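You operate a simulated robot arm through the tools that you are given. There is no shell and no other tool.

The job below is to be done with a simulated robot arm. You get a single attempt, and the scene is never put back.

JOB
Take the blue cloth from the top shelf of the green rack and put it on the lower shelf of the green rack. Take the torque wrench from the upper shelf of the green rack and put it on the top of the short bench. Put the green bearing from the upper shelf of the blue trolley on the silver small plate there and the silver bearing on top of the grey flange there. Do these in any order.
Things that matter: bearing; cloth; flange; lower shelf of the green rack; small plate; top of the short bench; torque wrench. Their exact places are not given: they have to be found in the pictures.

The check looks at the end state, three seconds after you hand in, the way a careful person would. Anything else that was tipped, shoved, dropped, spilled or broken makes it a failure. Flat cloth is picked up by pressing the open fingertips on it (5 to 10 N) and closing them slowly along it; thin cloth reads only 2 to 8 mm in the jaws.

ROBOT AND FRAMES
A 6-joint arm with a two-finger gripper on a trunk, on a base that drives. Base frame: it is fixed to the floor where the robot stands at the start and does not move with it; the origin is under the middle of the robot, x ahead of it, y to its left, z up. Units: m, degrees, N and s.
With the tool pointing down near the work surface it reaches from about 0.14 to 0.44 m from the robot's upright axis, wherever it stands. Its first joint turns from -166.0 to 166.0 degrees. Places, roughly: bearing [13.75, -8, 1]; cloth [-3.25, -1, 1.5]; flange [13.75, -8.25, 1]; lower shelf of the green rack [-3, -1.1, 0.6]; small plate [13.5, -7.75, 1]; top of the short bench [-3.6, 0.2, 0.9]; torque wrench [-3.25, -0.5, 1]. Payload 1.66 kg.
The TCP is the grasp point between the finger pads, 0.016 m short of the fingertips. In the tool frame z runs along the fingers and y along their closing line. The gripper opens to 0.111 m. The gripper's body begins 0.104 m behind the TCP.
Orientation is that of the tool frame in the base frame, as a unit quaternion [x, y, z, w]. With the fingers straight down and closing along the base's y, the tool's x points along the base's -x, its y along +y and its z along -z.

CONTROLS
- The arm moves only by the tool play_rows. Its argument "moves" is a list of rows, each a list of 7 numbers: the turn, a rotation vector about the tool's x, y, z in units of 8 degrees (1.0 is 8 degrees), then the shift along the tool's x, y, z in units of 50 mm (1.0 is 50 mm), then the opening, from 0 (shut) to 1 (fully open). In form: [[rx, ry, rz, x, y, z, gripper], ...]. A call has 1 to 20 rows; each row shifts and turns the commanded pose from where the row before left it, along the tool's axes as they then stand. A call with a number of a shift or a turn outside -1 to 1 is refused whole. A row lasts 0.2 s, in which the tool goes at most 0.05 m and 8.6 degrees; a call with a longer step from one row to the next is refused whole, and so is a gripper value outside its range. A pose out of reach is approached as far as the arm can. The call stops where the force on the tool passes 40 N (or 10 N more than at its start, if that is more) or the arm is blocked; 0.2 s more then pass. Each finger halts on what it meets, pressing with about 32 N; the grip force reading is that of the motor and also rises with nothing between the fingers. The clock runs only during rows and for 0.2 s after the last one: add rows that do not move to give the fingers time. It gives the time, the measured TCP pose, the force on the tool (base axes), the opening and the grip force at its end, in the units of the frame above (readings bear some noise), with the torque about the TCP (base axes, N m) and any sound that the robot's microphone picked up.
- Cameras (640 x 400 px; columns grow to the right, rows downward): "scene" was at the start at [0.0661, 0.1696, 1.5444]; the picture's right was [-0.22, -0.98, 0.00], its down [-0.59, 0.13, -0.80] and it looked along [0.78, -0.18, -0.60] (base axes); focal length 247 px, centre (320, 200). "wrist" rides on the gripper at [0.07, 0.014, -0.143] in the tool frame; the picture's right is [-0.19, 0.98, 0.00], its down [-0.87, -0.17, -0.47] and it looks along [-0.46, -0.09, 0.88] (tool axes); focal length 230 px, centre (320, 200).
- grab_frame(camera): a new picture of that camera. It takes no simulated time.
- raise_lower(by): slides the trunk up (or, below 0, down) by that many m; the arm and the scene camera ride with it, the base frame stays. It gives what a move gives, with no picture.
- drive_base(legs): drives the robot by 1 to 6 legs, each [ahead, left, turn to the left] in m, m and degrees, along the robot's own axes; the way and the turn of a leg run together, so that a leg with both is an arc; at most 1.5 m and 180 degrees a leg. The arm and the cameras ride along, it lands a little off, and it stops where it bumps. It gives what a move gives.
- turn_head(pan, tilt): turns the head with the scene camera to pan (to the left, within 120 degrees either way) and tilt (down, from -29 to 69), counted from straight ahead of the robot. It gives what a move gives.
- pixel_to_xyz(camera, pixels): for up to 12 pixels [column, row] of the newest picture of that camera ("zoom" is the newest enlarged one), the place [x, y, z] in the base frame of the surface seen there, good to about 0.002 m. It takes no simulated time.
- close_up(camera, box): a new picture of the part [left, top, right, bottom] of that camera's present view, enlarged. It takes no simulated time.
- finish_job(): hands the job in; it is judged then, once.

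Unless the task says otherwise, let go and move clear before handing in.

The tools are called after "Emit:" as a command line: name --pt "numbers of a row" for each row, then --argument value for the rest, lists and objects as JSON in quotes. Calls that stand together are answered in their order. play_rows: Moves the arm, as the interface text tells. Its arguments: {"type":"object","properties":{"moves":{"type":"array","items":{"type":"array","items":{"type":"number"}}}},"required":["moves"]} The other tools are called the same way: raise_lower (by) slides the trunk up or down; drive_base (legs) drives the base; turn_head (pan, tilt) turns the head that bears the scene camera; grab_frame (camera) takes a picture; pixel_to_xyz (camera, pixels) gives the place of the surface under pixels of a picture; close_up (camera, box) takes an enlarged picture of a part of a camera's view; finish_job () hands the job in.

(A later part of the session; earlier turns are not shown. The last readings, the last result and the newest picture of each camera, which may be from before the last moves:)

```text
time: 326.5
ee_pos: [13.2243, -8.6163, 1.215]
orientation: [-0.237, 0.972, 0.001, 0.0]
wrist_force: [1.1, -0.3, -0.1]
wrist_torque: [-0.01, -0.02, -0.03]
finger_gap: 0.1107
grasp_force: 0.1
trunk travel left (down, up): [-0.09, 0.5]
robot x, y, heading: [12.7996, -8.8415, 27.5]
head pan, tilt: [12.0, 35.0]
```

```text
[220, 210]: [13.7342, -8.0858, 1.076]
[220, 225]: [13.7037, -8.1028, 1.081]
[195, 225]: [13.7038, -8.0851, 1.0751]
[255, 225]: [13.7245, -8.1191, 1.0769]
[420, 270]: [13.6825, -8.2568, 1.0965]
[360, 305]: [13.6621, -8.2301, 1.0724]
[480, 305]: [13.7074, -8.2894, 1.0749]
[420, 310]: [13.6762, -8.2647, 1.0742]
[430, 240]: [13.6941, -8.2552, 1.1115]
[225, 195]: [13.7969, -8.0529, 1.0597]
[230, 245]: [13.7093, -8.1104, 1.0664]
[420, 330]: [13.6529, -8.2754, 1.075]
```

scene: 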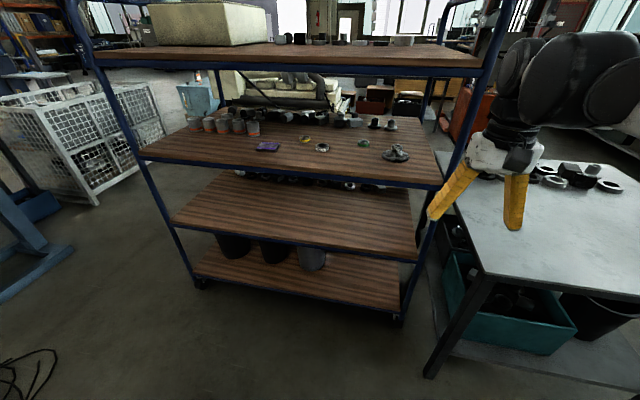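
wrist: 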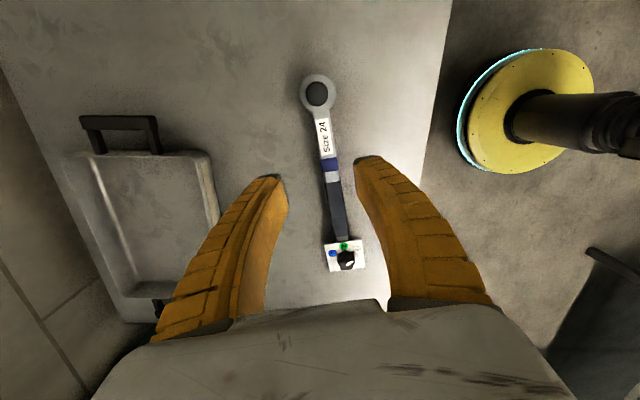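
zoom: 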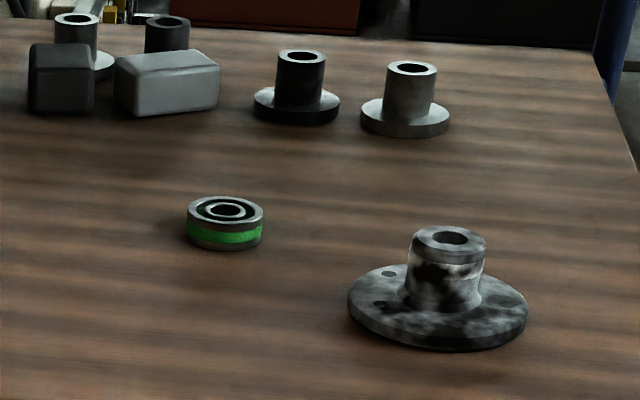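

Identified: plate (top 1.074) at ≈(13.42,-7.78), "Type A" silver bearing at ≈(13.55,-7.99), green bearing at ≈(13.715,-8.10), mottled grey flange with hub at ≈(13.69,-8.26). I'll line up with the green bearing and tilt the tool 40° forward, still outside the trolley.

Emit:
drive_base --legs '[[0, 0.16, 0]]'

Emit:
play_rows --pt "0 0 0 -0.8 0 0 0.75" --pt "0 0 0 -0.8 0 0 0.75" --pt "0 0 0 -0.8 0 0 0.75" --pt "0 -0.84 0 0 0 0 0.75" --pt "0 -0.84 0 0 0 0 0.75" --pt "0 -0.84 0 0 0 0 0.75" --pt "0 -0.84 0 0 0 0 0.75" --pt "0 -0.84 0 0 0 0 0.75" --pt "0 -0.8 0 0 0 0 0.75" --pt "0 0 0 0 0 0 0.75"

Emit:
grab_frame --camera "scene"

Emit:
grab_frame --camera "wrist"

```text
time: 327.9
ee_pos: [13.1508, -8.4733, 1.2156]
orientation: [-0.237, 0.972, 0.0, 0.0]
wrist_force: [0.6, -0.6, 0.5]
wrist_torque: [-0.05, 0.01, 0.0]
finger_gap: 0.1109
grasp_force: 0.1
trunk travel left (down, up): [-0.09, 0.5]
robot x, y, heading: [12.7238, -8.6968, 27.5]
head pan, tilt: [12.0, 35.0]
```

```text
time: 330.1
ee_pos: [13.2579, -8.4185, 1.2154]
orientation: [-0.223, 0.912, 0.082, 0.334]
wrist_force: [0.4, -0.3, 0.1]
wrist_torque: [0.01, -0.02, -0.01]
finger_gap: 0.0846
grasp_force: 1.0
trunk travel left (down, up): [-0.09, 0.5]
robot x, y, heading: [12.7225, -8.6961, 27.5]
head pan, tilt: [12.0, 35.0]
```

```text
taken
```

scene: 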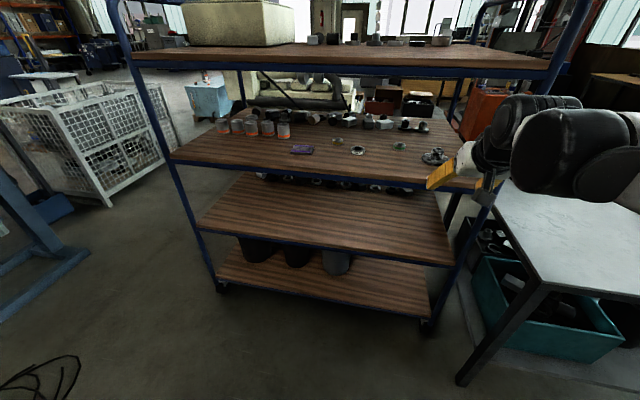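

```text
taken
```

wrist: 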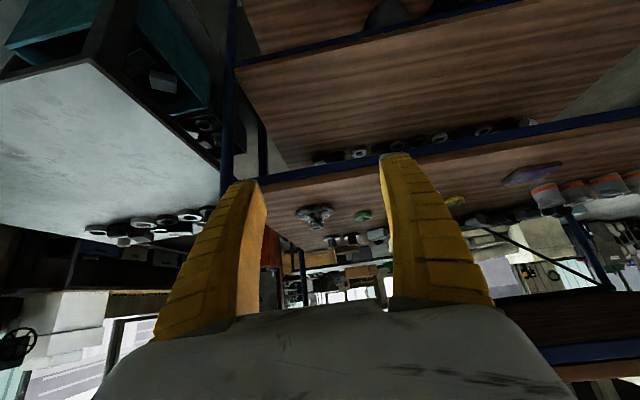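

Tool tilt is 40°. I'll drive forward 0.3 m and 6 cm left so the tool just enters the shelf opening above the parts.

Emit:
drive_base --legs '[[0.3, 0.06, 0]]'

Emit:
turn_head --pan 5 --tilt 35

Emit:
grab_frame --camera "scene"

Emit:
grab_frame --camera "wrist"

```text
time: 332.2
ee_pos: [13.5021, -8.2336, 1.2151]
orientation: [-0.218, 0.914, 0.08, 0.333]
wrist_force: [0.6, -0.3, -0.6]
wrist_torque: [0.0, 0.01, 0.03]
finger_gap: 0.0847
grasp_force: 1.4
trunk travel left (down, up): [-0.09, 0.5]
robot x, y, heading: [12.9637, -8.5108, 26.7]
head pan, tilt: [12.0, 35.0]
```

```text
time: 332.9
ee_pos: [13.5012, -8.2339, 1.2162]
orientation: [-0.218, 0.914, 0.08, 0.333]
wrist_force: [-0.8, 0.6, 0.0]
wrist_torque: [0.0, -0.01, 0.0]
finger_gap: 0.0847
grasp_force: 0.5
trunk travel left (down, up): [-0.09, 0.5]
robot x, y, heading: [12.9649, -8.5093, 26.9]
head pan, tilt: [5.0, 35.0]
```

```text
taken
```

scene: 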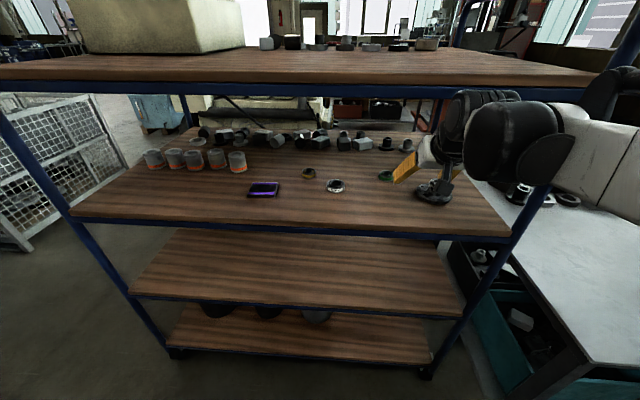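

```text
taken
```

wrist: 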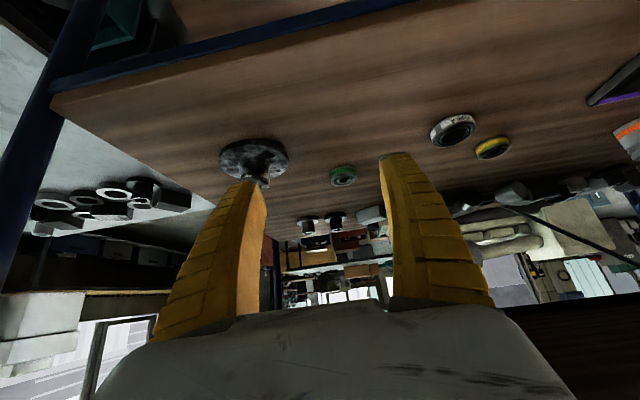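

The green bearing is straight ahead between the fingers (wrist (343,176)). I'll zoom and measure all targets from this closer view, and the top shelf's tube.

Emit:
close_up --camera "wrist" --box '[200, 90, 520, 290]'

Emit:
pixel_to_xyz --camera "wrist" --pixels '[[343, 168], [332, 177], [355, 177], [343, 184], [452, 120], [432, 130], [473, 128], [452, 145], [250, 155], [222, 160], [287, 155], [262, 183]]'

Emit:
pixel_to_xyz --camera "scene" --pixels '[[350, 92], [350, 84], [350, 96], [480, 92], [500, 105], [585, 100], [350, 232], [350, 226], [420, 237], [265, 187], [250, 190], [278, 190]]'

```text
2.00 times, centred on (360, 190) of wrist
```

zoom: 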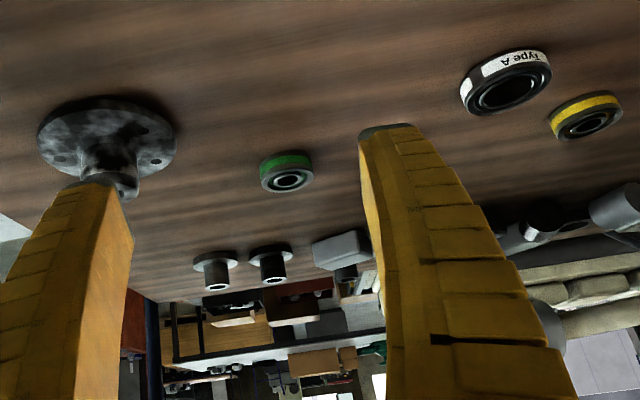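

```text
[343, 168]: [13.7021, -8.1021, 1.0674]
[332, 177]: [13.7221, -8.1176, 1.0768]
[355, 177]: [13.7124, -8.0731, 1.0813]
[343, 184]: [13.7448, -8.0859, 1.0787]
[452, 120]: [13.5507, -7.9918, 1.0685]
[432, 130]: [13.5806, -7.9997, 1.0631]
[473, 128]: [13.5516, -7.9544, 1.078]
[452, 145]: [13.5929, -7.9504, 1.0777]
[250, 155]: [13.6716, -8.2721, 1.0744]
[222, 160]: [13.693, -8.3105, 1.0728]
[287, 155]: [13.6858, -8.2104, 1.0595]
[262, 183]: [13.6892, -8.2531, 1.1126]
```

```text
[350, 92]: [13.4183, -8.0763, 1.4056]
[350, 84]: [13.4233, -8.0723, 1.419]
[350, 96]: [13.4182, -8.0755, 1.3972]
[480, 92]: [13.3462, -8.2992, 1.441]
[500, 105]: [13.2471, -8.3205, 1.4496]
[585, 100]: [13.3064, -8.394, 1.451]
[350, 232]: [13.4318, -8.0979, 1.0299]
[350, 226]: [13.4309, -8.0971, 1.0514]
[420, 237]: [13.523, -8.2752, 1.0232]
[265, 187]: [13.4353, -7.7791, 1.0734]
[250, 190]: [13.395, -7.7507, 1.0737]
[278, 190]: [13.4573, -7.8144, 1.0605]
```

Top-shelf tube bottom is at 1.396, front plane n≈8.141. Green bearing centre ≈(13.722,-8.094), ~47 mm OD, 20 mm tall. I'll lower to z=1.13 and move in over it (wrist will stay ≥3 cm below the tube).

Emit:
play_rows --pt "0 0 0 0.04 0.167 0.711 0.75" --pt "0 0 0 0.04 0.167 0.711 0.75" --pt "0 0 0 0.04 0.167 0.711 0.75" --pt "0 0 0 -0.613 0 0.514 0.75" --pt "0 0 0 -0.613 0 0.514 0.75" --pt "0 0 0 0 0 0 0.75"

Emit:
grab_frame --camera "scene"

Emit:
grab_frame --camera "wrist"

```text
time: 334.3
ee_pos: [13.6199, -8.1474, 1.1296]
orientation: [-0.218, 0.914, 0.08, 0.333]
wrist_force: [-0.3, -0.1, -0.7]
wrist_torque: [0.01, -0.03, 0.02]
finger_gap: 0.0845
grasp_force: 0.9
trunk travel left (down, up): [-0.09, 0.5]
robot x, y, heading: [12.9622, -8.5109, 27.0]
head pan, tilt: [5.0, 35.0]
```

```text
taken
```

scene: 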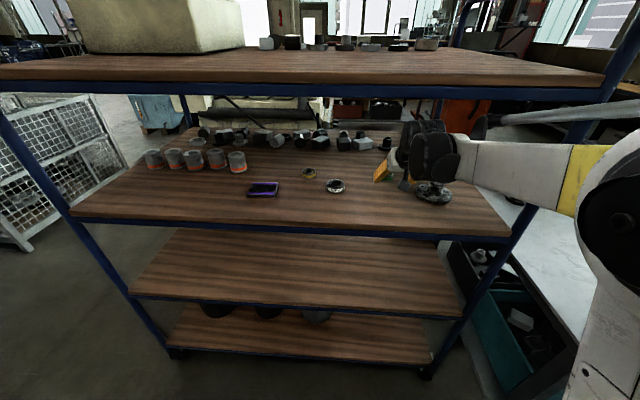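

```text
taken
```

wrist: 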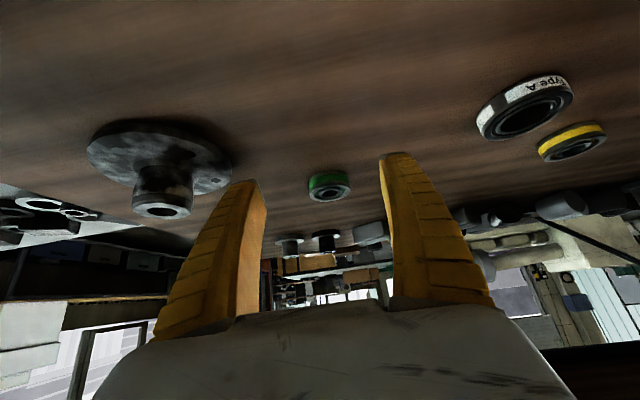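

Getting close; I'll re-measure the green bearing from here before moving over it.

Emit:
close_up --camera "wrist" --box '[260, 140, 420, 240]'

Emit:
pixel_to_xyz --camera "zoom" --pixels '[[275, 145], [190, 180], [365, 185], [235, 215], [275, 240], [275, 195], [235, 190], [330, 190], [275, 235], [310, 230], [200, 200], [355, 165]]'

```text
4.00 times, centred on (340, 190) of wrist
```

zoom: 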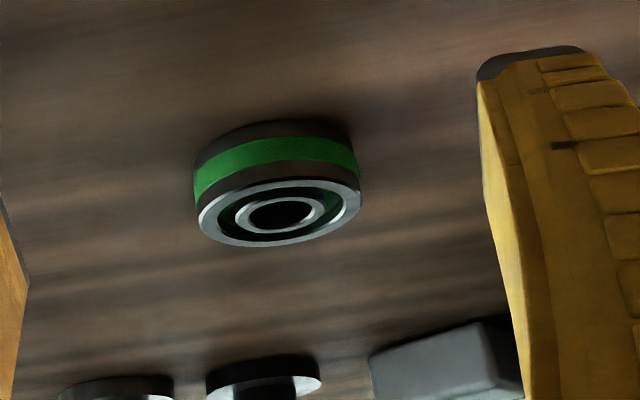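

```text
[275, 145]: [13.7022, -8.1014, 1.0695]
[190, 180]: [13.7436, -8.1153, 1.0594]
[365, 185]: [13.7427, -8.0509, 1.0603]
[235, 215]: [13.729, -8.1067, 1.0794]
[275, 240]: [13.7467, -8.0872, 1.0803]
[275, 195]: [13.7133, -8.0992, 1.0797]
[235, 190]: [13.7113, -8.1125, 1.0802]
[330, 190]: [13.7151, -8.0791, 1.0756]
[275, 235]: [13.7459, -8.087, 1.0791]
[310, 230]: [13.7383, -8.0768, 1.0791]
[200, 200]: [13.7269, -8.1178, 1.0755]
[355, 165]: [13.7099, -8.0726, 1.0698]
```

Green bearing fit: centre (13.724,-8.094), R≈23.7 mm. Moving over it and then straight down.

Emit:
play_rows --pt "0 0 0 -0.619 0.004 0.52 0.75" --pt "0 0 0 -0.619 0.004 0.52 0.75" --pt "0 0 0 -0.619 0.004 0.52 0.75" --pt "0 0 0 0 0 0 0.75" --pt "0 0 0 0.19 0 0.225 0.75" --pt "0 0 0 0.19 0 0.225 0.75" --pt "0 0 0 0 0 0 0.75"

Emit:
grab_frame --camera "wrist"

Emit:
grab_frame --camera "scene"

```text
time: 335.9
ee_pos: [13.7269, -8.0933, 1.0991]
orientation: [-0.218, 0.914, 0.08, 0.333]
wrist_force: [-1.1, -0.4, 1.0]
wrist_torque: [0.0, -0.03, -0.03]
finger_gap: 0.0845
grasp_force: 0.8
trunk travel left (down, up): [-0.09, 0.5]
robot x, y, heading: [12.9619, -8.5083, 26.9]
head pan, tilt: [5.0, 35.0]
```

```text
taken
```

wrist: 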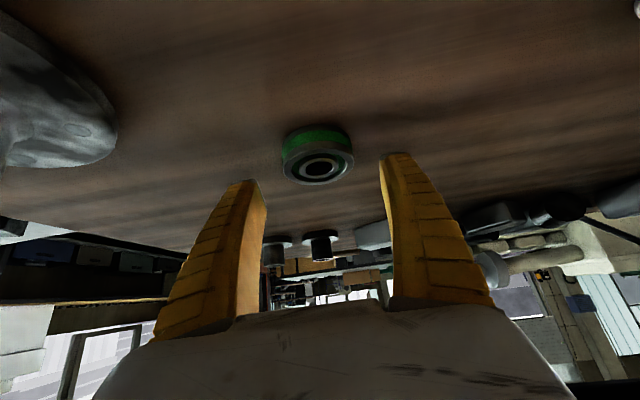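

```text
taken
```

scene: 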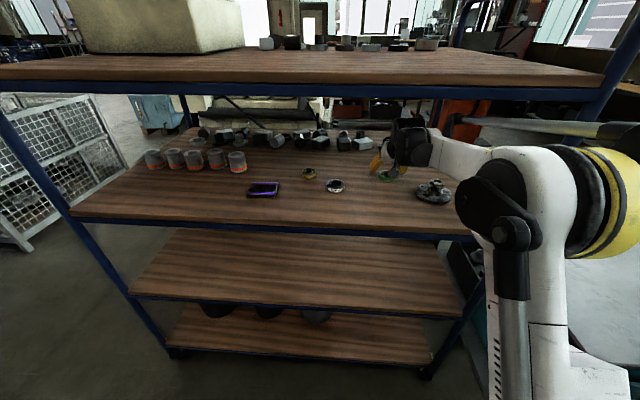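

The bearing is centred between the fingers. Descending the last 13.5 mm and closing gently.

Emit:
play_rows --pt "0 0 0 0.16 0.01 0.21 0.75" --pt "0 0 0 0 0 0 0.75" --pt "0 0 0 0 0 0 0.65" --pt "0 0 0 0 0 0 0.55" --pt "0 0 0 0 0 0 0.47" --pt "0 0 0 0 0 0 0.4" --pt "0 0 0 0 0 0 0.33" --pt "0 0 0 0 0 0 0.25" --pt "0 0 0 0 0 0 0.2"

Emit:
grab_frame --camera "wrist"

Emit:
close_up --camera "scene" --box '[310, 100, 470, 200]'

```text
time: 337.9
ee_pos: [13.7276, -8.0949, 1.0872]
orientation: [-0.218, 0.914, 0.08, 0.333]
wrist_force: [-1.6, 0.0, 9.8]
wrist_torque: [-0.1, 0.33, -0.03]
finger_gap: 0.0458
grasp_force: 31.9
trunk travel left (down, up): [-0.09, 0.5]
robot x, y, heading: [12.9657, -8.5107, 26.8]
head pan, tilt: [5.0, 35.0]
```

```text
taken
```

wrist: 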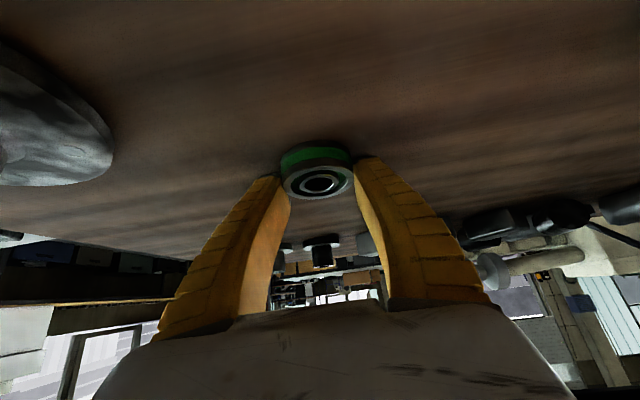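

```text
4.00 times, centred on (390, 150) of scene
```

zoom: 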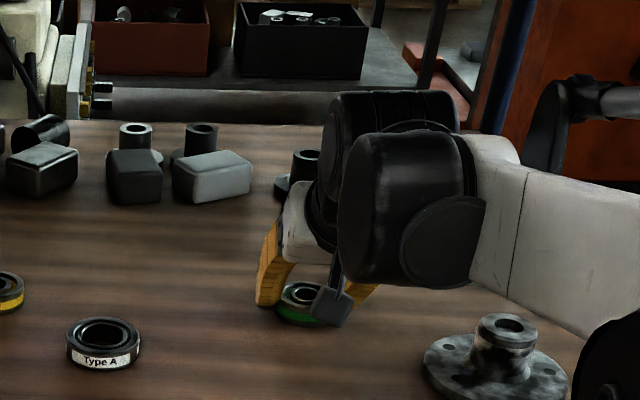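

Gripped (45.8 mm, 32 N). Lifting 25 mm and checking.

Emit:
play_rows --pt "0 0 0 -0.1 0 -0.12 0.2" --pt "0 0 0 -0.22 0 -0.262 0.2" --pt "0 0 0 0 0 0 0.2"

Emit:
grab_frame --camera "wrist"

Emit:
close_up --camera "scene" --box '[310, 100, 470, 200]'

```text
time: 338.7
ee_pos: [13.7249, -8.0926, 1.1117]
orientation: [-0.218, 0.914, 0.079, 0.333]
wrist_force: [0.0, -0.5, -1.5]
wrist_torque: [0.01, -0.01, 0.0]
finger_gap: 0.0446
grasp_force: 32.2
trunk travel left (down, up): [-0.09, 0.5]
robot x, y, heading: [12.9615, -8.5078, 27.1]
head pan, tilt: [5.0, 35.0]
```

```text
taken
```

wrist: 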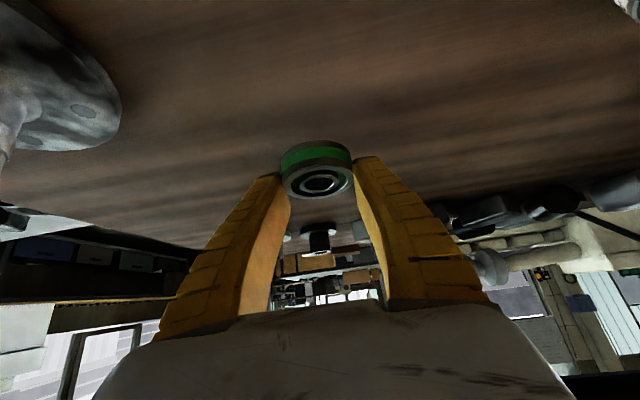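

```text
4.00 times, centred on (390, 150) of scene
```

zoom: 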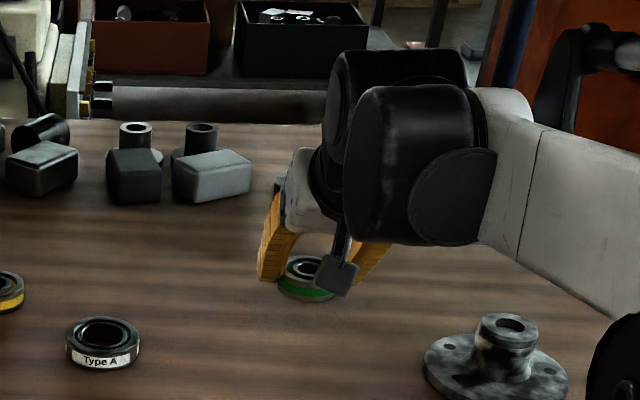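

Lifted cleanly (1.5 N). Now I'll withdraw straight back 0.3 m out of the shelf.

Emit:
play_rows --pt "0 0 0 0.4 0 -0.45 0.2" --pt "0 0 0 0.7 0 -0.6 0.2" --pt "0 0 0 0.7 0 -0.588 0.2" --pt "0 0 0 0.7 0 -0.588 0.2" --pt "0 0 0 0.7 0 -0.588 0.2" --pt "0 0 0 0.7 0 -0.588 0.2" --pt "0 0 0 0 0 0 0.2"

Emit:
grab_frame --camera "wrist"

Emit:
grab_frame --camera "scene"

```text
time: 340.3
ee_pos: [13.4943, -8.207, 1.1169]
orientation: [-0.218, 0.914, 0.08, 0.334]
wrist_force: [-0.1, 0.0, -2.2]
wrist_torque: [0.0, -0.02, 0.02]
finger_gap: 0.0443
grasp_force: 31.9
trunk travel left (down, up): [-0.09, 0.5]
robot x, y, heading: [12.962, -8.5068, 27.0]
head pan, tilt: [5.0, 35.0]
```

```text
taken
```

wrist: 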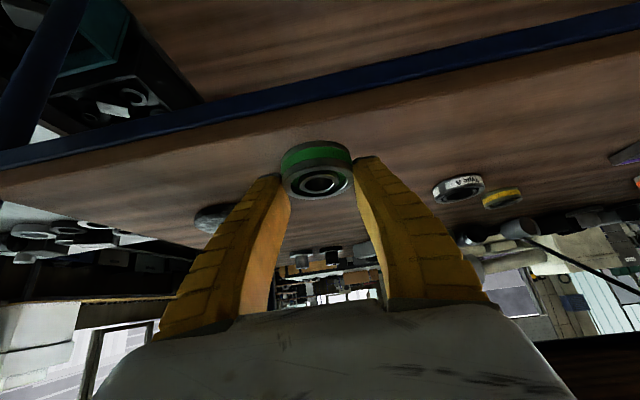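

```text
taken
```

scene: 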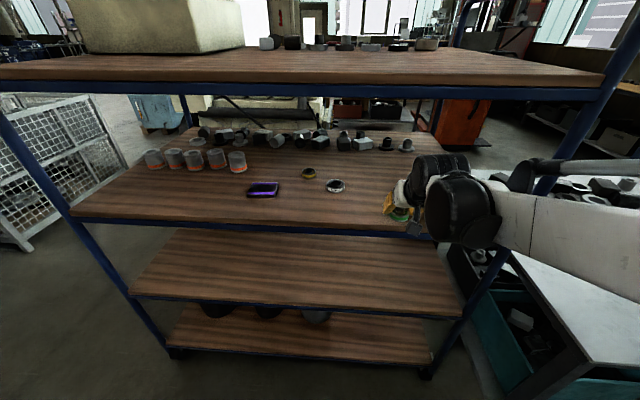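

Out of the shelf with the bearing held. I'll zoom in on the plate to get its exact corners, then slide the base left to line up.

Emit:
close_up --camera "scene" --box '[230, 165, 294, 205]'

Emit:
pixel_to_xyz --camera "zoom" --pixels '[[245, 185], [480, 180], [430, 290], [195, 285], [330, 230], [250, 235], [440, 235], [340, 195], [320, 270], [180, 270], [470, 200], [310, 310]]'

```text
10.00 times, centred on (262, 185) of scene
```

zoom: 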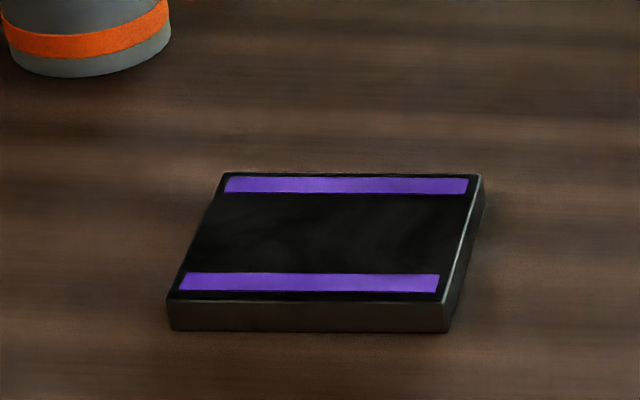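

```text
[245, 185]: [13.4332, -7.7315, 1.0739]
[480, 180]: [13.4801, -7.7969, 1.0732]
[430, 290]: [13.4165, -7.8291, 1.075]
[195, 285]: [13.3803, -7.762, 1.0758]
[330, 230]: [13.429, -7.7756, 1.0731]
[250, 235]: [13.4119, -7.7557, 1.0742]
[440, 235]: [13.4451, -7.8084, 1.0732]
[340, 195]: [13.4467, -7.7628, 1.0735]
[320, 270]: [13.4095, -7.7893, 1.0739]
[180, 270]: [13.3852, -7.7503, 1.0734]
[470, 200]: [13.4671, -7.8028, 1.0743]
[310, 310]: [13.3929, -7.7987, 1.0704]
```

The plate is ~75×70 mm, centre ≈(13.43,-7.778), top 1.074. It reflects darkly here; I'll scan the rest of the shelf to make sure there's no other plate.

Emit:
close_up --camera "scene" --box '[130, 110, 290, 210]'

Emit:
close_up --camera "scene" --box '[270, 110, 430, 210]'

```text
4.00 times, centred on (210, 160) of scene
```

zoom: 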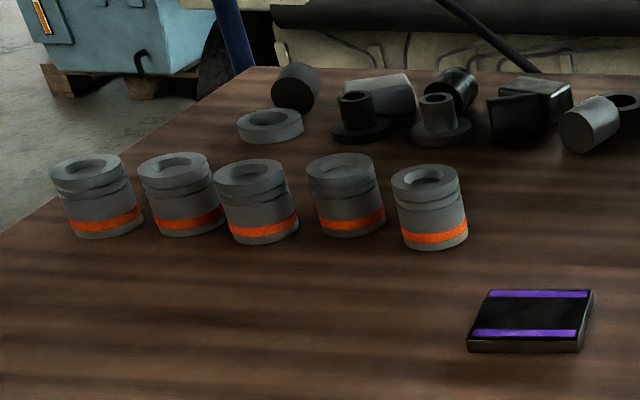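

```text
4.00 times, centred on (350, 160) of scene
```

zoom: 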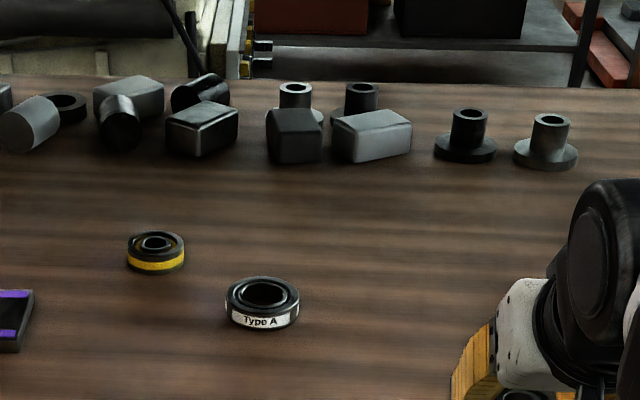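

Only this one plate. Bearing is held safely; sliding the base left 0.41 m to line up with the plate.

Emit:
drive_base --legs '[[0, 0.41, 0]]'

Emit:
grab_frame --camera "scene"

Emit:
grab_frame --camera "wrist"

```text
time: 342.9
ee_pos: [13.3078, -7.8323, 1.1156]
orientation: [-0.214, 0.915, 0.079, 0.333]
wrist_force: [-1.0, 0.2, -0.9]
wrist_torque: [0.0, 0.02, -0.01]
finger_gap: 0.0445
grasp_force: 31.8
trunk travel left (down, up): [-0.09, 0.5]
robot x, y, heading: [12.7742, -8.1309, 26.4]
head pan, tilt: [5.0, 35.0]
```

```text
taken
```

scene: 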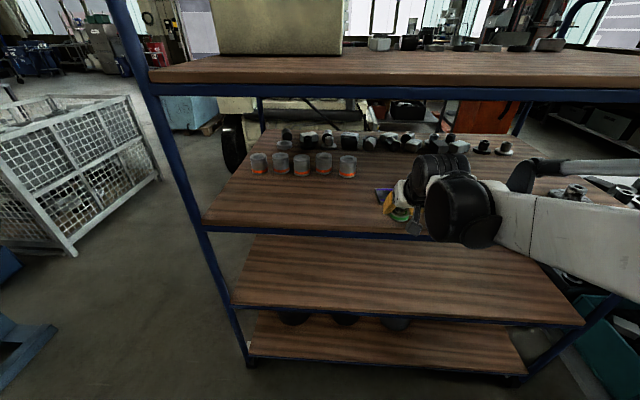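

```text
taken
```

wrist: 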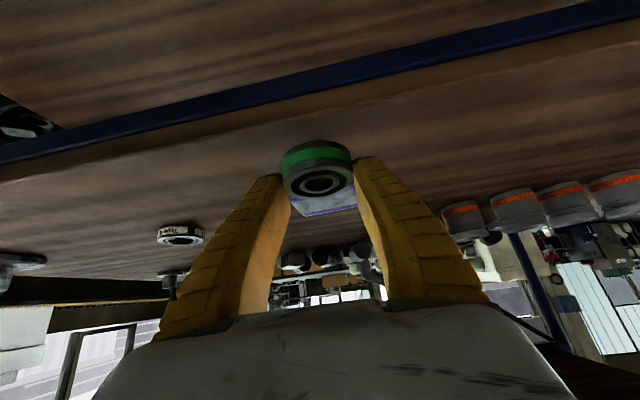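

The plate (silvery in this wrist view, (325,205)) is right ahead. I'll check the nearest cup's position and then move over the plate.

Emit:
pixel_to_xyz --camera "scene" --pixels '[[347, 165], [355, 175], [340, 178], [357, 160], [378, 192], [380, 200]]'

Emit:
play_rows --pt "0 0 0 -0.543 -0.023 0.394 0.2" --pt "0 0 0 -0.543 -0.023 0.394 0.2" --pt "0 0 0 0 0 0 0.2"

Emit:
grab_frame --camera "wrist"

Emit:
close_up --camera "scene" --box '[330, 130, 490, 230]'

```text
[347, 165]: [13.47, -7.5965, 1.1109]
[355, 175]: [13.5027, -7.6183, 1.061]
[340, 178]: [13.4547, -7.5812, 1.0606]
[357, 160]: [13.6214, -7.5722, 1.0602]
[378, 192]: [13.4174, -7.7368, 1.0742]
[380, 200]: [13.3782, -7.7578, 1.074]
```

```text
time: 343.7
ee_pos: [13.3716, -7.8047, 1.1222]
orientation: [-0.214, 0.915, 0.079, 0.333]
wrist_force: [-0.1, 0.2, -1.2]
wrist_torque: [-0.01, 0.0, 0.0]
finger_gap: 0.0443
grasp_force: 31.8
trunk travel left (down, up): [-0.09, 0.5]
robot x, y, heading: [12.7714, -8.1314, 26.4]
head pan, tilt: [5.0, 35.0]
```

```text
taken
```

wrist: 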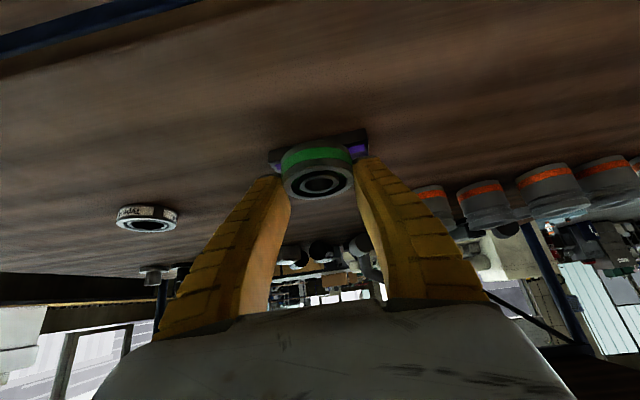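

```text
4.00 times, centred on (410, 180) of scene
```

zoom: 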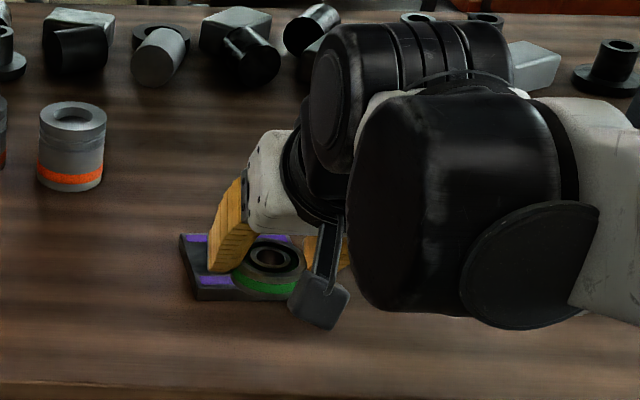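

Now the bearing is approaching the plate; final horizontal move then slow descent to z≈1.102.

Emit:
play_rows --pt "0 0 0 -0.493 -0.009 0.414 0.2" --pt "0 0 0 -0.493 -0.009 0.414 0.2" --pt "0 0 0 0 0 0 0.2" --pt "0 0 0 0.13 0 0.155 0.2" --pt "0 0 0 0.115 0 0.137 0.2" --pt "0 0 0 0 0 0 0.2"

Emit:
grab_frame --camera "wrist"

Emit:
close_up --camera "scene" --box '[330, 130, 490, 230]'

```text
time: 345.1
ee_pos: [13.4275, -7.778, 1.1019]
orientation: [-0.214, 0.915, 0.078, 0.333]
wrist_force: [-0.4, -0.3, -2.7]
wrist_torque: [0.03, 0.05, -0.01]
finger_gap: 0.0443
grasp_force: 31.5
trunk travel left (down, up): [-0.09, 0.5]
robot x, y, heading: [12.7761, -8.1305, 26.4]
head pan, tilt: [5.0, 35.0]
```

```text
taken
```

wrist: 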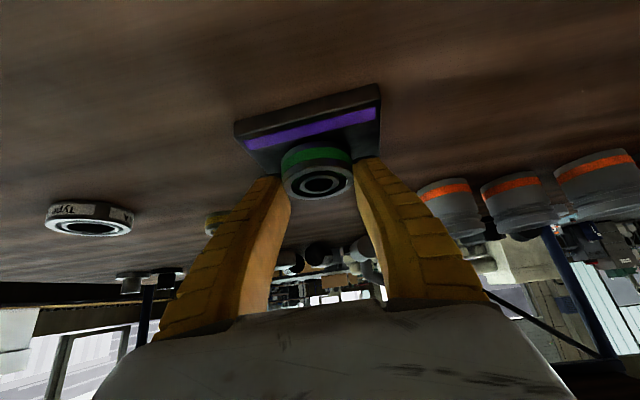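

```text
4.00 times, centred on (410, 180) of scene
```

zoom: 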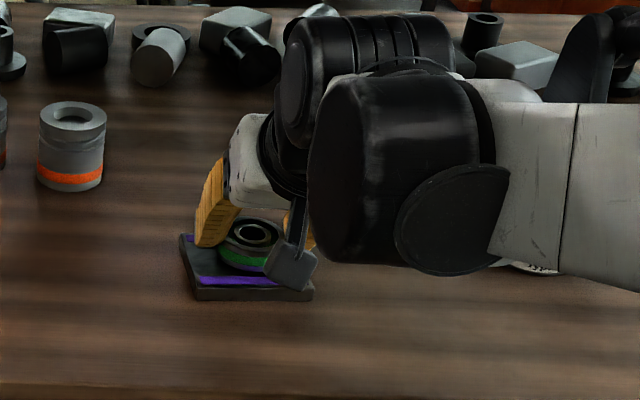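

It's centred over the plate, not yet in contact. Lowering 2 mm at a time.

Emit:
play_rows --pt "0 0 0 0.026 0 0.031 0.2" --pt "0 0 0 0 0 0 0.2"

Emit:
play_rows --pt "0 0 0 0.026 0 0.031 0.2" --pt "0 0 0 0 0 0 0.2"

```text
time: 345.7
ee_pos: [13.4271, -7.7769, 1.1002]
orientation: [-0.214, 0.915, 0.078, 0.334]
wrist_force: [1.9, 0.8, 3.2]
wrist_torque: [0.03, 0.07, -0.03]
finger_gap: 0.0445
grasp_force: 31.7
trunk travel left (down, up): [-0.09, 0.5]
robot x, y, heading: [12.7732, -8.13, 26.2]
head pan, tilt: [5.0, 35.0]
```

```text
time: 346.3
ee_pos: [13.4278, -7.7764, 1.0991]
orientation: [-0.214, 0.914, 0.079, 0.335]
wrist_force: [4.7, -0.8, 17.2]
wrist_torque: [-0.05, -0.05, 0.02]
finger_gap: 0.0446
grasp_force: 32.0
trunk travel left (down, up): [-0.09, 0.5]
robot x, y, heading: [12.7774, -8.1284, 26.4]
head pan, tilt: [5.0, 35.0]
```

Contact made. I'll relax 1 mm, then open slowly.

Emit:
play_rows --pt "0 0 0 -0.014 0 -0.016 0.2" --pt "0 0 0 0 0 0 0.35" --pt "0 0 0 0 0 0 0.42" --pt "0 0 0 0 0 0 0.5" --pt "0 0 0 0 0 0 0.6" --pt "0 0 0 0 0 0 0.7" --pt "0 0 0 0 0 0 0.7"

Emit:
grab_frame --camera "wrist"

Emit:
close_up --camera "scene" --box '[330, 130, 490, 230]'

```text
time: 347.9
ee_pos: [13.4261, -7.7766, 1.1001]
orientation: [-0.214, 0.915, 0.079, 0.333]
wrist_force: [-1.2, 0.1, -0.2]
wrist_torque: [-0.01, -0.01, 0.01]
finger_gap: 0.0789
grasp_force: 0.6
trunk travel left (down, up): [-0.09, 0.5]
robot x, y, heading: [12.7761, -8.1299, 26.3]
head pan, tilt: [5.0, 35.0]
```

```text
taken
```

wrist: 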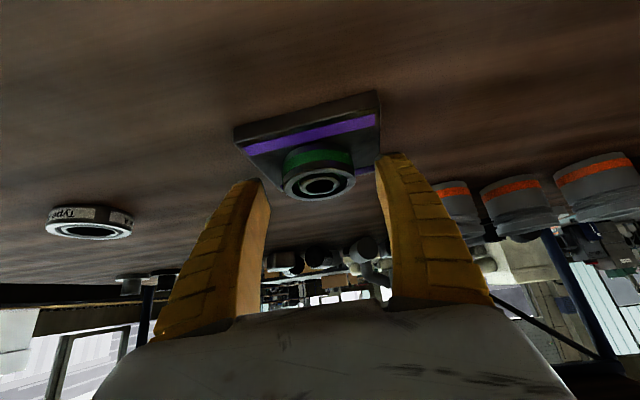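

```text
4.00 times, centred on (410, 180) of scene
```

zoom: 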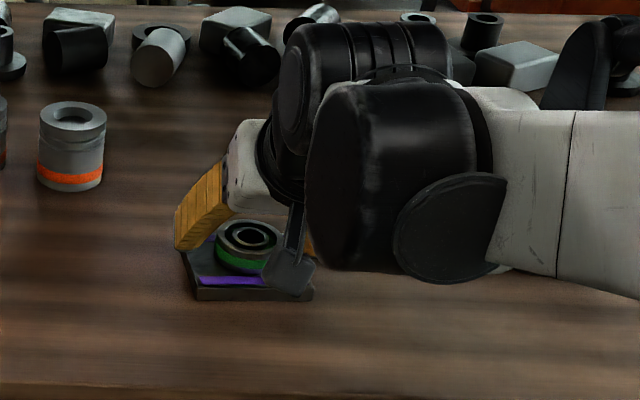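

The green bearing sits on the plate. I'll rise 3 cm, then retreat straight back.

Emit:
play_rows --pt "0 0 0 -0.19 0 -0.23 0.7" --pt "0 0 0 -0.19 0 -0.23 0.7" --pt "0 0 0 0.766 0 -0.643 0.7" --pt "0 0 0 0.766 0 -0.643 0.7" --pt "0 0 0 0.766 0 -0.643 0.7" --pt "0 0 0 0 0 0 0.7"

Emit:
grab_frame --camera "scene"

Emit:
close_up --camera "scene" --box '[330, 140, 490, 240]'

Emit:
grab_frame --camera "wrist"

```text
time: 349.3
ee_pos: [13.291, -7.8426, 1.1274]
orientation: [-0.214, 0.915, 0.079, 0.333]
wrist_force: [-0.4, -0.3, -0.2]
wrist_torque: [0.02, -0.03, -0.01]
finger_gap: 0.0791
grasp_force: 1.0
trunk travel left (down, up): [-0.09, 0.5]
robot x, y, heading: [12.7764, -8.1286, 26.3]
head pan, tilt: [5.0, 35.0]
```

```text
taken
```

scene: 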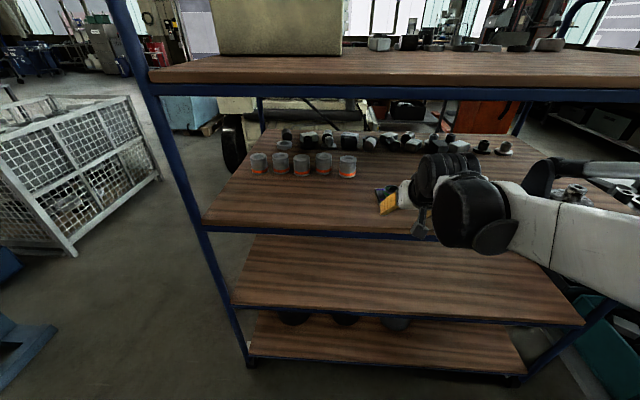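

```text
4.00 times, centred on (410, 190) of scene
```

zoom: 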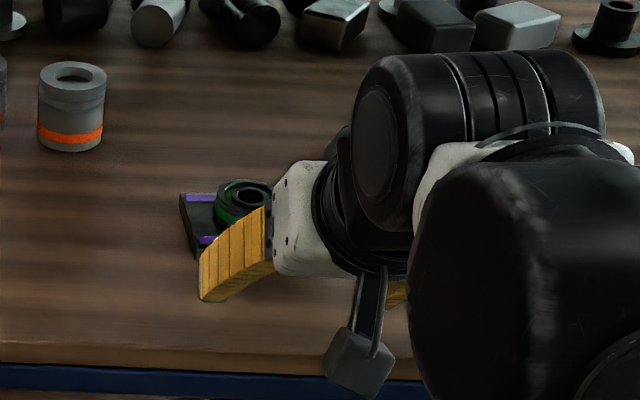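

```text
taken
```

wrist: 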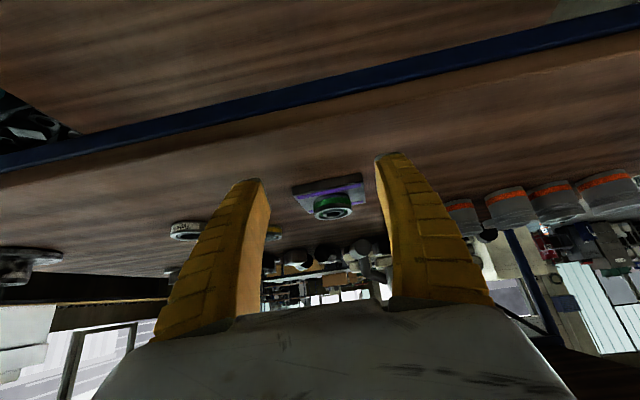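

Green bearing done. Now sliding right ~0.24 m to the silver "Type A" bearing.

Emit:
drive_base --legs '[[0, -0.24, 0.8]]'

Emit:
grab_frame --camera "wrist"

Emit:
close_up --camera "wrist" --box '[220, 140, 420, 265]'

Emit:
grab_frame --camera "scene"

```text
time: 351.0
ee_pos: [13.3925, -8.0433, 1.1266]
orientation: [-0.222, 0.913, 0.082, 0.333]
wrist_force: [0.2, -0.9, 0.1]
wrist_torque: [-0.01, 0.02, -0.01]
finger_gap: 0.0792
grasp_force: 1.0
trunk travel left (down, up): [-0.09, 0.5]
robot x, y, heading: [12.8833, -8.3395, 27.4]
head pan, tilt: [5.0, 35.0]
```

```text
taken
```

wrist: 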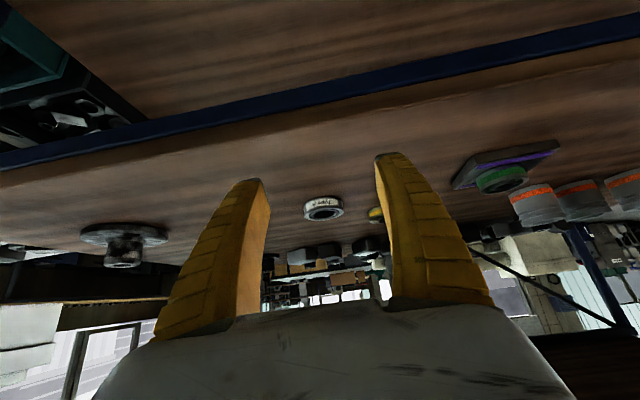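

```text
3.20 times, centred on (320, 202) of wrist
```

zoom: 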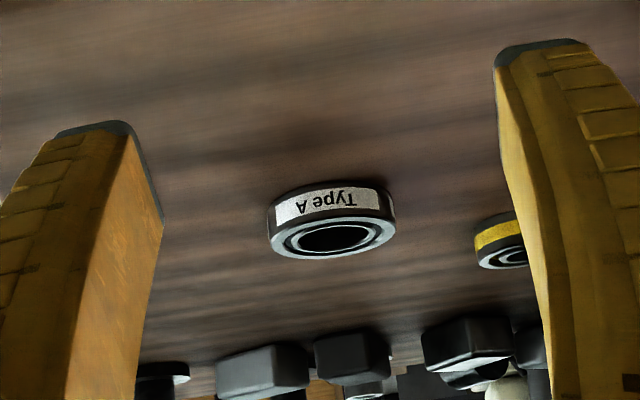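

```text
taken
```

scene: 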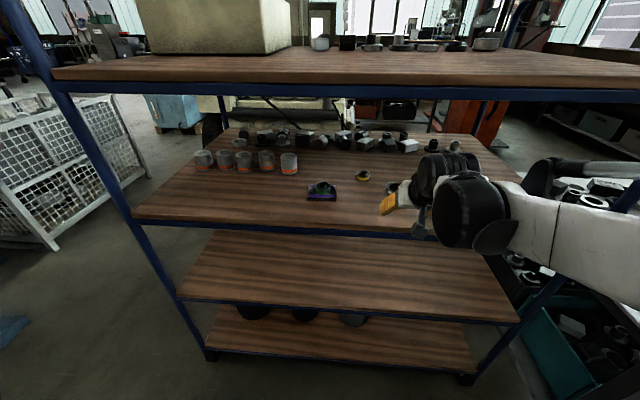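

From below the light it is clearly the silver one. I'll measure its rim points.

Emit:
pixel_to_xyz --camera "zoom" --pixels '[[330, 200], [270, 215], [393, 212], [300, 205], [360, 200], [333, 256], [275, 242], [390, 238], [300, 252], [370, 250], [283, 200], [385, 195]]'

```text
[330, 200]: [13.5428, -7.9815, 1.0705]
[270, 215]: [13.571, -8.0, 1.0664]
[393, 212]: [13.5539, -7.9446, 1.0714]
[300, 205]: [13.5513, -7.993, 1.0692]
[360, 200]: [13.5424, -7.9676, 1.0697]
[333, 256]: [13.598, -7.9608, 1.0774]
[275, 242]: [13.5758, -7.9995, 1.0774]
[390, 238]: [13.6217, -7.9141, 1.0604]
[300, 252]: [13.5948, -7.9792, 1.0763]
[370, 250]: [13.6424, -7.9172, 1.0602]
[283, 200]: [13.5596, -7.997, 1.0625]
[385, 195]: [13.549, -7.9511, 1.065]
```

Silver bearing: centre ≈(13.5695,-7.971), OD ≈57 mm, 16.5 mm tall. Opening to ~95 mm, moving over it and descending.

Emit:
play_rows --pt "0 0 0 -0.595 -0.07 0.5 0.85" --pt "0 0 0 -0.595 -0.07 0.5 0.85" --pt "0 0 0 -0.595 -0.07 0.5 0.85" --pt "0 0 0 -0.595 -0.07 0.5 0.85" --pt "0 0 0 -0.595 -0.07 0.5 0.85" --pt "0 0 0 0 0 0 0.85" --pt "0 0 0 0.17 0 0.204 0.85" --pt "0 0 0 0 0 0 0.85"

Emit:
grab_frame --camera "wrist"

Emit:
close_up --camera "scene" --box '[310, 120, 470, 220]'

```text
time: 352.8
ee_pos: [13.5741, -7.9702, 1.1115]
orientation: [-0.223, 0.913, 0.082, 0.331]
wrist_force: [0.4, -0.2, 0.0]
wrist_torque: [-0.03, 0.0, -0.01]
finger_gap: 0.0953
grasp_force: 1.1
trunk travel left (down, up): [-0.09, 0.5]
robot x, y, heading: [12.8831, -8.3358, 27.5]
head pan, tilt: [5.0, 35.0]
```

```text
taken
```

wrist: 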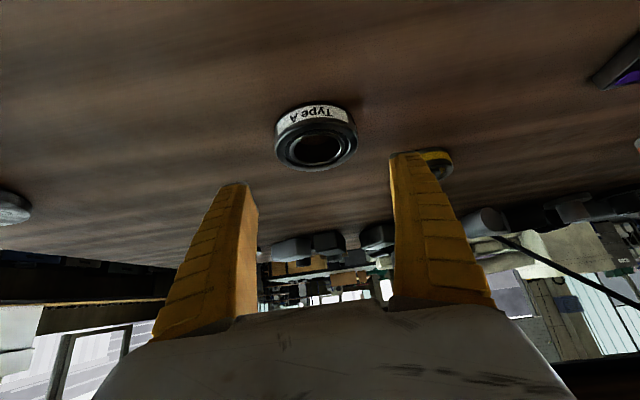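

```text
4.00 times, centred on (390, 170) of scene
```

zoom: 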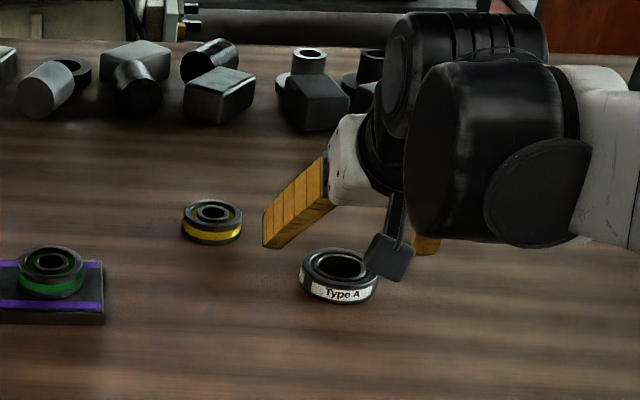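

Clear of the yellow bearing. Descending the last 25 mm and closing slowly.

Emit:
play_rows --pt "0 0 0 0.16 0 0.19 0.85" --pt "0 0 0 0.155 0 0.185 0.85" --pt "0 0 0 0 0 0 0.85" --pt "0 0 0 0 0 0 0.75" --pt "0 0 0 0 0 0 0.65" --pt "0 0 0 0 0 0 0.57" --pt "0 0 0 0 0 0 0.5" --pt "0 0 0 0 0 0 0.43" --pt "0 0 0 0 0 0 0.35" --pt "0 0 0 0 0 0 0.3"

Emit:
grab_frame --camera "wrist"

Emit:
close_up --camera "scene" --box '[310, 120, 470, 220]'

```text
time: 355.0
ee_pos: [13.5721, -7.9709, 1.0906]
orientation: [-0.223, 0.912, 0.083, 0.333]
wrist_force: [-0.6, -0.5, 11.9]
wrist_torque: [0.02, -0.38, 0.0]
finger_gap: 0.0472
grasp_force: 31.7
trunk travel left (down, up): [-0.09, 0.5]
robot x, y, heading: [12.882, -8.339, 27.3]
head pan, tilt: [5.0, 35.0]
```

```text
taken
```

wrist: 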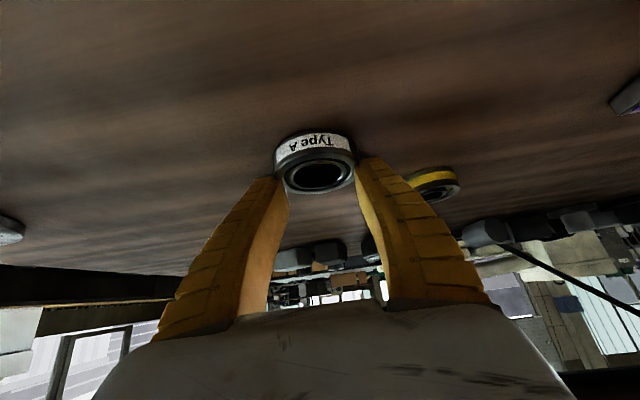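

```text
4.00 times, centred on (390, 170) of scene
```

zoom: 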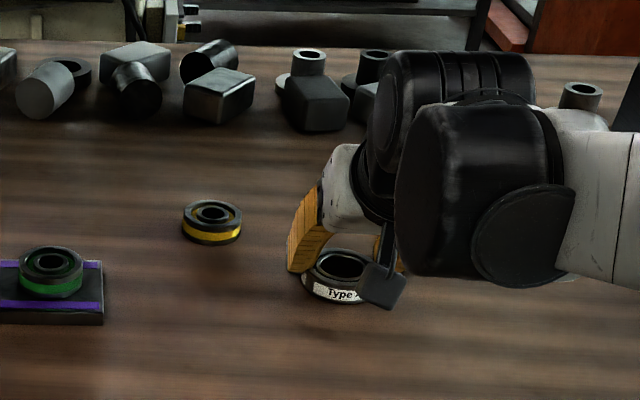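

The gap is only 47 mm (<57 mm OD) — the tips caught a chord behind the centre and the tool was pushed up. I'll open again, rise a little and re-measure the bearing.

Emit:
play_rows --pt "0 0 0 0 0 0 0.42" --pt "0 0 0 0 0 0 0.55" --pt "0 0 0 0 0 0 0.7" --pt "0 0 0 0 0 0 0.85" --pt "0 0 0 -0.2 0 -0.23 0.85" --pt "0 0 0 0.1 0 -0.3 0.85" --pt "0 0 0 0.5 0 -0.42 0.85" --pt "0 0 0 0.7 0 -0.588 0.85" --pt "0 0 0 0 0 0 0.85"

Emit:
grab_frame --camera "wrist"

Emit:
close_up --camera "wrist" --box '[240, 130, 400, 230]'

Emit:
close_up --camera "scene" --box '[310, 120, 470, 220]'

```text
time: 357.0
ee_pos: [13.4907, -8.0105, 1.1147]
orientation: [-0.223, 0.913, 0.083, 0.332]
wrist_force: [-0.8, -0.6, 0.0]
wrist_torque: [-0.01, 0.0, -0.01]
finger_gap: 0.0953
grasp_force: 0.4
trunk travel left (down, up): [-0.09, 0.5]
robot x, y, heading: [12.8777, -8.3391, 27.5]
head pan, tilt: [5.0, 35.0]
```

```text
taken
```

wrist: 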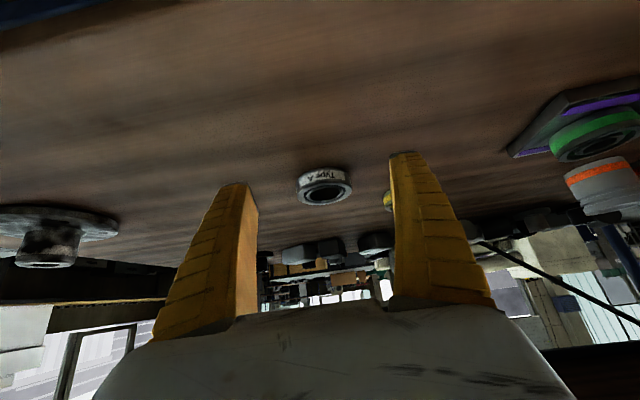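

```text
4.00 times, centred on (320, 180) of wrist
```

zoom: 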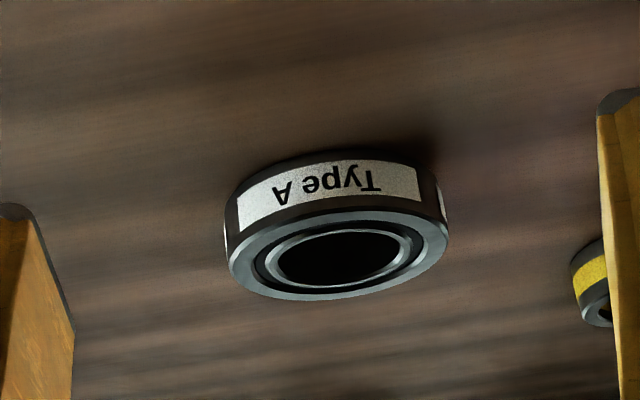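

```text
4.00 times, centred on (390, 170) of scene
```

zoom: 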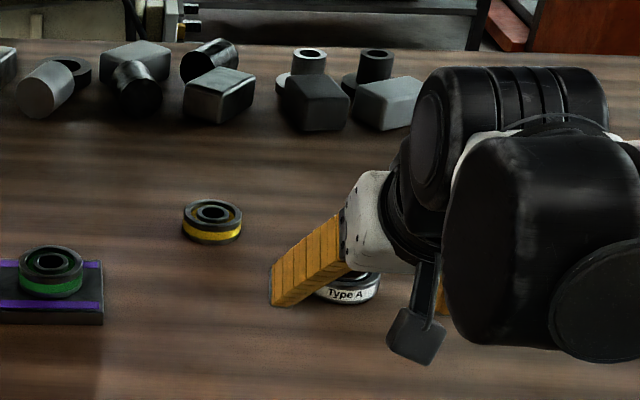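

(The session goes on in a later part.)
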